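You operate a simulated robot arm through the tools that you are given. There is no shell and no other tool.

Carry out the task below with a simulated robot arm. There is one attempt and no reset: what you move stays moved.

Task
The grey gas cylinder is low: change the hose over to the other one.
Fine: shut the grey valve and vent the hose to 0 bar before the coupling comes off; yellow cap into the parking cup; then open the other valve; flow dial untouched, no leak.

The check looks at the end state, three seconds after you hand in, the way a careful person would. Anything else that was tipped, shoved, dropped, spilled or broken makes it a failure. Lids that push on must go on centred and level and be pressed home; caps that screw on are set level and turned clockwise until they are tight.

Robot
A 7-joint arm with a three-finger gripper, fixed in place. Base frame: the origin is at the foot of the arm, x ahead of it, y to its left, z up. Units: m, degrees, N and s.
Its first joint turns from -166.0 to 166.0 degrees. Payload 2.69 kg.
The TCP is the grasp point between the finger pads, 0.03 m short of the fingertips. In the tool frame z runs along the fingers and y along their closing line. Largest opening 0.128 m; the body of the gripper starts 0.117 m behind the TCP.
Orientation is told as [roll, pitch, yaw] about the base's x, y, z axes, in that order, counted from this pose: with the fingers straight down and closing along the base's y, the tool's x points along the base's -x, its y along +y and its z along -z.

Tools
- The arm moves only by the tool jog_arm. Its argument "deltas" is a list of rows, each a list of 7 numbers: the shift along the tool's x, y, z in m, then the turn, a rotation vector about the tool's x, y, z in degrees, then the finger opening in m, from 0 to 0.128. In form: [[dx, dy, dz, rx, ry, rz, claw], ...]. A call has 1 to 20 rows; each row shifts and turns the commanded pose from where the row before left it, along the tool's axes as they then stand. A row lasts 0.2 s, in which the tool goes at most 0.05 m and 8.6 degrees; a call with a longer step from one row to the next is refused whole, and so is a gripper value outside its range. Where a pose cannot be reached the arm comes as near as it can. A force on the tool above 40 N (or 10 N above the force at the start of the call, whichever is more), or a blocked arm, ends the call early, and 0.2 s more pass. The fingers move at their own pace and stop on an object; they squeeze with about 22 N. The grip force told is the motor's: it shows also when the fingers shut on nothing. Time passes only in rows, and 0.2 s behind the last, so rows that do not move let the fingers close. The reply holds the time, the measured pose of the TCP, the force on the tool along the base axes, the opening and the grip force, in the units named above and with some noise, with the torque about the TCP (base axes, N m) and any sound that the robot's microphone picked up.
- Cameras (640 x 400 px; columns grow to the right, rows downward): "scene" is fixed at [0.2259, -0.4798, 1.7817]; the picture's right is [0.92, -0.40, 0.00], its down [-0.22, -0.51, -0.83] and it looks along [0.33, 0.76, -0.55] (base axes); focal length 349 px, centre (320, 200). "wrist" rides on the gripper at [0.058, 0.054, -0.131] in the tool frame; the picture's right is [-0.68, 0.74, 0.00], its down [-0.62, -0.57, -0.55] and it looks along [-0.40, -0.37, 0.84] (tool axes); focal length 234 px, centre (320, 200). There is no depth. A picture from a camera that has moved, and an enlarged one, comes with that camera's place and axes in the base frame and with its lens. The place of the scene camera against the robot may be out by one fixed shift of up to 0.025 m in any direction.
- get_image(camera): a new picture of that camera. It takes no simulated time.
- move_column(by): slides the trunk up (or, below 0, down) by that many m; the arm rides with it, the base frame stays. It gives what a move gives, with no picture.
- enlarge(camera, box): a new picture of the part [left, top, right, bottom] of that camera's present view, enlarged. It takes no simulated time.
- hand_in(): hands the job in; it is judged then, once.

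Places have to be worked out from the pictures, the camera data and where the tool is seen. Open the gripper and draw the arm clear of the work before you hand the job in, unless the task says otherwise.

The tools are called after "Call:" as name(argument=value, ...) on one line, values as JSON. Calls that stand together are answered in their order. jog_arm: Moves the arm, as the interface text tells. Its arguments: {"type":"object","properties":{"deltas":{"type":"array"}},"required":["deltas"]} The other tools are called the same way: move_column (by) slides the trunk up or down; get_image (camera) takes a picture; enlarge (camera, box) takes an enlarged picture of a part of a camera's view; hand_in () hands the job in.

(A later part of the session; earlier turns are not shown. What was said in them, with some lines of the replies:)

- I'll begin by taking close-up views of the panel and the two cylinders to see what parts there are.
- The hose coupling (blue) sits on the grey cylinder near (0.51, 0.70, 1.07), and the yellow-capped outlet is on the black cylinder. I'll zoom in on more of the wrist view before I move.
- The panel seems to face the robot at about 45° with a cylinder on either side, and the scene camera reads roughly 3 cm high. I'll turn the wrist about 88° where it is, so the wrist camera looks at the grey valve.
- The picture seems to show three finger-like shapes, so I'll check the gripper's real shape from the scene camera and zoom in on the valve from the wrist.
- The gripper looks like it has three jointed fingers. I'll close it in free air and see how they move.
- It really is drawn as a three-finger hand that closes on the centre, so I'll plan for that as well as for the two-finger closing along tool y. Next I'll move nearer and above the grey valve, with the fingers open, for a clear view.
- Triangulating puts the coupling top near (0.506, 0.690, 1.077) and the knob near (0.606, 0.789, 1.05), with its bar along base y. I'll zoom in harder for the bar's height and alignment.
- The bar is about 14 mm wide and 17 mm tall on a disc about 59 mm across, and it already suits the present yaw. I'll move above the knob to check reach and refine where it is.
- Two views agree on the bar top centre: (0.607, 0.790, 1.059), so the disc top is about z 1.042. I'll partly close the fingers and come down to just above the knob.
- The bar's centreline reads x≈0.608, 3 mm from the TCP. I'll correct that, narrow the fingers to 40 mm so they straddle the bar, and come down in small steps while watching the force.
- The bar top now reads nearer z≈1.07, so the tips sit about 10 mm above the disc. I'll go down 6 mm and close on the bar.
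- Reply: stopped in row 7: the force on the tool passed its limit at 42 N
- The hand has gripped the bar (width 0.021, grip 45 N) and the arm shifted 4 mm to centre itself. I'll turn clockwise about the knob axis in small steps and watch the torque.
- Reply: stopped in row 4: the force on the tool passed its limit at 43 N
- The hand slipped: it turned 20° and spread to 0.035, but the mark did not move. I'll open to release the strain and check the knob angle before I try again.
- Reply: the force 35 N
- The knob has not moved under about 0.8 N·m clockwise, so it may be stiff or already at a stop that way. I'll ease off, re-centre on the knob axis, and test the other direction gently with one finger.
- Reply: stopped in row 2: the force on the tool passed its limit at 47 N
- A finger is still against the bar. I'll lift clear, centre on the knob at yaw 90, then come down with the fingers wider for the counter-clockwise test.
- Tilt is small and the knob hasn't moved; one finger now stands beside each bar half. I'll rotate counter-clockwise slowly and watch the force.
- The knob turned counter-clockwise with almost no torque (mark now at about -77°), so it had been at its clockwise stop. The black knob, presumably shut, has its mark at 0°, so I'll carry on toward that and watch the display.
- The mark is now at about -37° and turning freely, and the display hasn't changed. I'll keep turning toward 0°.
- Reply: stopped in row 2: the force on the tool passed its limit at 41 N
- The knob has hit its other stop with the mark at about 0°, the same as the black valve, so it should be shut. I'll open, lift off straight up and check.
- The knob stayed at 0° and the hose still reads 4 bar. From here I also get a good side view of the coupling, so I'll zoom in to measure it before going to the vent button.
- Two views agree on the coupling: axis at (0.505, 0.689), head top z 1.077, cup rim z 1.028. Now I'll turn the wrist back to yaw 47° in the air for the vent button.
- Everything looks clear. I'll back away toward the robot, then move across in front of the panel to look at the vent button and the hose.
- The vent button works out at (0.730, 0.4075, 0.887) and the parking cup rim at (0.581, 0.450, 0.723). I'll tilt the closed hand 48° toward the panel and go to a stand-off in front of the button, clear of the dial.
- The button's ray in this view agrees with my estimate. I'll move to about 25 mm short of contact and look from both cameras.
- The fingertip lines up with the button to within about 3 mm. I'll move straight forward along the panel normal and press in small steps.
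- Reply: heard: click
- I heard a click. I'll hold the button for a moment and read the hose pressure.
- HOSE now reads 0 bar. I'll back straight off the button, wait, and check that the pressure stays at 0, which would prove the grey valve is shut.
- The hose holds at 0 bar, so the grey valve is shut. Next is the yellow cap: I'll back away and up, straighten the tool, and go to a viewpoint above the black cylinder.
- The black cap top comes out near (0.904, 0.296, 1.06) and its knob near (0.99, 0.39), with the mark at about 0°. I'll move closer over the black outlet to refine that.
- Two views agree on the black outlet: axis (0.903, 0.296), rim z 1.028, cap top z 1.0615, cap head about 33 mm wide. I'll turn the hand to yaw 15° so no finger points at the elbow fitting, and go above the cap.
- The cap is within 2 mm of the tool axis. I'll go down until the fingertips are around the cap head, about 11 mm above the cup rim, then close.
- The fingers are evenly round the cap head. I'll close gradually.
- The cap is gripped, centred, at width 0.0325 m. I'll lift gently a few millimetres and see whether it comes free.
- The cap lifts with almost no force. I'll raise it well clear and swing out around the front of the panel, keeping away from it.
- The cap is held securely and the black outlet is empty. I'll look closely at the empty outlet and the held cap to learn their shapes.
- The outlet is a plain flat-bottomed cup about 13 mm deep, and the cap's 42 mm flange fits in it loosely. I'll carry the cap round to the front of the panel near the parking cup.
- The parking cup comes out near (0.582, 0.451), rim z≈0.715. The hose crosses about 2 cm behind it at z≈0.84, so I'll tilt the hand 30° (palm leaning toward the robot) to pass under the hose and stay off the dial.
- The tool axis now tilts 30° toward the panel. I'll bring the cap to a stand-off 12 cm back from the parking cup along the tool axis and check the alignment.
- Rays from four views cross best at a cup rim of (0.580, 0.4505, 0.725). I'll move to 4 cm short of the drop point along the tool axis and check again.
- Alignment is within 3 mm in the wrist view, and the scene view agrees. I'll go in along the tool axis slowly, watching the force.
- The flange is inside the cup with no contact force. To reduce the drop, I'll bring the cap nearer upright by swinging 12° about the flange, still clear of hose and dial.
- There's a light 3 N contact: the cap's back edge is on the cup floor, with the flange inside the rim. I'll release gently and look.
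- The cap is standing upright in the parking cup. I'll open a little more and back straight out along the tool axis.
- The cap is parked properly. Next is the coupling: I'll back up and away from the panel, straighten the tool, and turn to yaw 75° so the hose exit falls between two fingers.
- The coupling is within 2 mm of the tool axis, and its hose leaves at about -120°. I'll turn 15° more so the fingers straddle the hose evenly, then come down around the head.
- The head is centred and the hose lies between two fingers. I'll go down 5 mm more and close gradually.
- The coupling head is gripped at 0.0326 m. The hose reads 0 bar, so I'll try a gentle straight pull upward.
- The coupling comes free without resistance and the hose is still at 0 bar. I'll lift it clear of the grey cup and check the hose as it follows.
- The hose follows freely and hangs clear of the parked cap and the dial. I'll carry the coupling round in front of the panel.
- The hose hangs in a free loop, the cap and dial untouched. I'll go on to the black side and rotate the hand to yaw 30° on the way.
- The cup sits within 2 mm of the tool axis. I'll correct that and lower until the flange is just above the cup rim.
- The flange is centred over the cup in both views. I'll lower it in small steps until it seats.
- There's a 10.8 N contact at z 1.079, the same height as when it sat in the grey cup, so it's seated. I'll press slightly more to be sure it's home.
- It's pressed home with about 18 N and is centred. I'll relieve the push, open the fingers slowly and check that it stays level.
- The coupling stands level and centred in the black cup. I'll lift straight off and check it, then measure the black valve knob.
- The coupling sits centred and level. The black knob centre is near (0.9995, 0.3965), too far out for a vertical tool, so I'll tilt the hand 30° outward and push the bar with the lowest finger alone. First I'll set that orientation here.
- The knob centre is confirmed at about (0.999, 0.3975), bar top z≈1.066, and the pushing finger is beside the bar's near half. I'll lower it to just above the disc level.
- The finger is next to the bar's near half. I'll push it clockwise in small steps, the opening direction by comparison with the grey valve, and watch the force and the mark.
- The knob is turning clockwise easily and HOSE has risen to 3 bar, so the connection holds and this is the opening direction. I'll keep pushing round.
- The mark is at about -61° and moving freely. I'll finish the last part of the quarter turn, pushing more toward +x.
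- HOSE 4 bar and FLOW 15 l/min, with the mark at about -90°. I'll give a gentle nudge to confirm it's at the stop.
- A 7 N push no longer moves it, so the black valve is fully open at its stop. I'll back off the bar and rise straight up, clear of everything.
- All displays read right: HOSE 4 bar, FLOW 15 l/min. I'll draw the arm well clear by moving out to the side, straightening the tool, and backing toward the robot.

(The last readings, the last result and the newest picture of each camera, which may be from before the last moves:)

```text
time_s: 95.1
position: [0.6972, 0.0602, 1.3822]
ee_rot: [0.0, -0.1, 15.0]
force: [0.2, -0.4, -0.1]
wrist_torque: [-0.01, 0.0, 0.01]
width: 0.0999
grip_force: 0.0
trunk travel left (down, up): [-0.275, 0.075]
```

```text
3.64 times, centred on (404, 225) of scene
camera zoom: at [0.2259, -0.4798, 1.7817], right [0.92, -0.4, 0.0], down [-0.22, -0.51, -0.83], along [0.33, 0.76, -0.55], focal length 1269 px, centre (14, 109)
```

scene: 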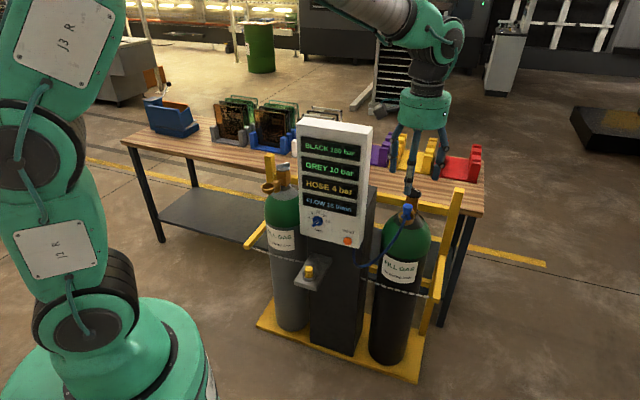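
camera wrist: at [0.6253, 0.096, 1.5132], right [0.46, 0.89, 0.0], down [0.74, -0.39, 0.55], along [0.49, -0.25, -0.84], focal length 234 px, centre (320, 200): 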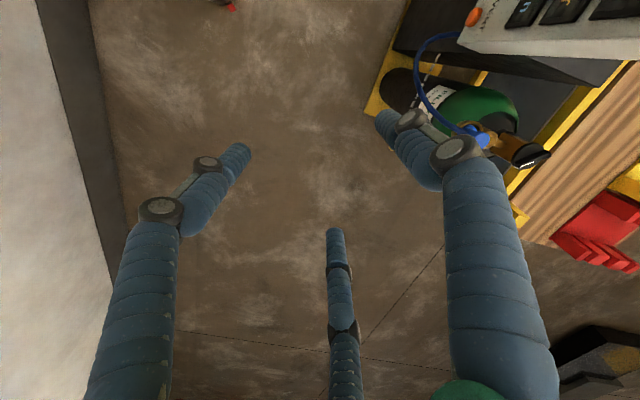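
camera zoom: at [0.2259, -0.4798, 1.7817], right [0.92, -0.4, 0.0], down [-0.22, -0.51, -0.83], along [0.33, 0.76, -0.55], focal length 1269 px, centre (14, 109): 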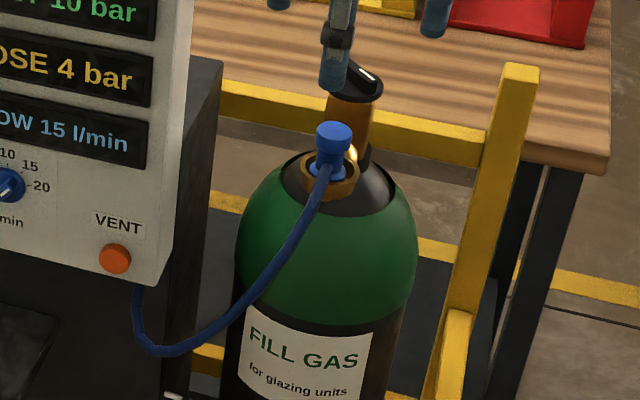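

Everything is in its end state: coupling on black, cap in its cup, dial unchanged. I'll draw back a little further and do a last close check of the cap, coupling, dial and grey knob.

Call:
jog_arm(deltas=[[0.04, 0, -0.01, 0, 0, 0, 0.1], [0.04, 0, -0.01, 0, 0, 0, 0.1], [0.04, 0, -0.01, 0, 0, 0, 0.1], [0.04, 0, -0.01, 0, 0, 0, 0.1], [0.04, 0, -0.01, 0, 0, 0, 0.1], [0, 0, 0, 0, 0, 0, 0.1]])

Call:
enlarge(camera="scene", box=[384, 175, 448, 225])

Call:
enlarge(camera="scene", box=[280, 195, 376, 290])

Call:
get_image(camera="scene")

```text
time_s: 96.5
position: [0.5028, 0.0085, 1.4323]
ee_rot: [0.1, 0.0, 15.0]
force: [0.0, -0.4, -0.3]
wrist_torque: [0.01, -0.06, -0.03]
width: 0.0999
grip_force: 0.0
trunk travel left (down, up): [-0.275, 0.075]
```

```text
8.00 times, centred on (416, 200) of scene
camera zoom: at [0.2259, -0.4798, 1.7817], right [0.92, -0.4, 0.0], down [-0.22, -0.51, -0.83], along [0.33, 0.76, -0.55], focal length 2792 px, centre (-448, 200)
```

zoom: 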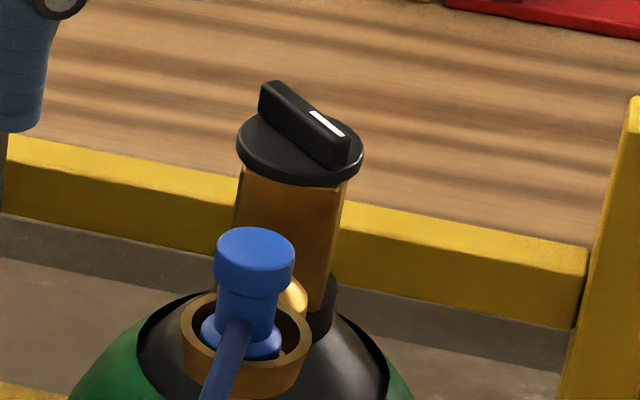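

```text
4.21 times, centred on (328, 242) of scene
camera zoom: at [0.2259, -0.4798, 1.7817], right [0.92, -0.4, 0.0], down [-0.22, -0.51, -0.83], along [0.33, 0.76, -0.55], focal length 1469 px, centre (286, 21)
```

zoom: 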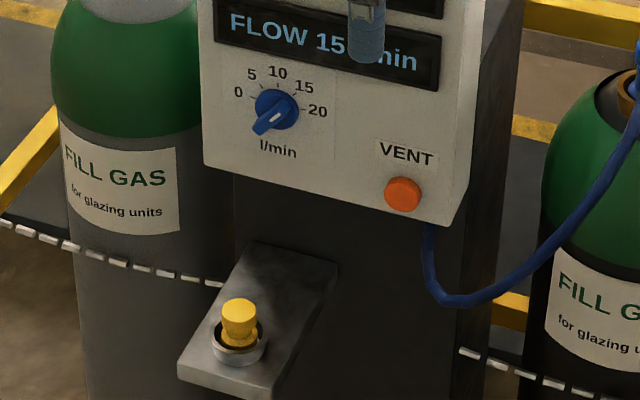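

```text
taken
```

scene: 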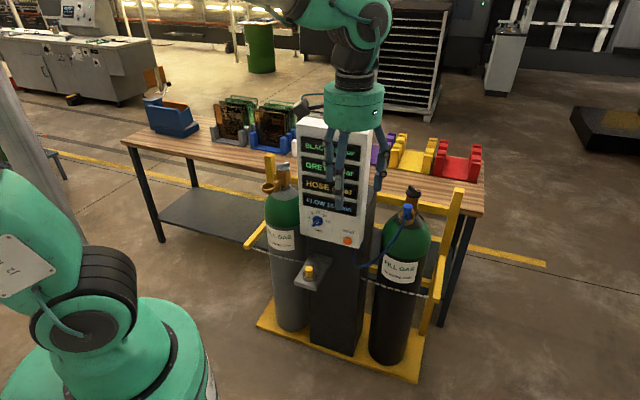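

Everything checks out: grey valve shut, hose coupling level on black, black valve fully open with HOSE at 4 bar and flow at 15 l/min. The cap is in the parking cup, the dial is unchanged, and the open gripper is clear of the work, so I'm handing in.

Call:
hand_in()

```text
The job is handed in.
```

The hose is now on the black cylinder and flowing. At the last check before hand-in the panel read HOSE 4 bar and FLOW 15 l/min, with black at 180 bar. I don't have the result of the check itself.

- **Grey valve:** shut. It closes counter-clockwise, not clockwise as I first tried. That first try only pressed the knob against its open stop, where the hand slipped.
- **Vent:** I pressed VENT and the hose dropped to 0 bar. It stayed there after I let go, so the grey valve was holding before the coupling came off.
- **Yellow cap:** standing upright in the parking cup.
- **Coupling:** centred and level in the black outlet, pressed down with about 18 N. I heard no click when it seated, but the hose holds 4 bar and I saw no sign of a leak.
- **Black valve:** open, turned clockwise to its stop.
- **Flow dial:** not touched. Its pointer looks the same as at the start.

The gripper is open and the arm is clear of the panel and cylinders. I saw nothing tipped or knocked.
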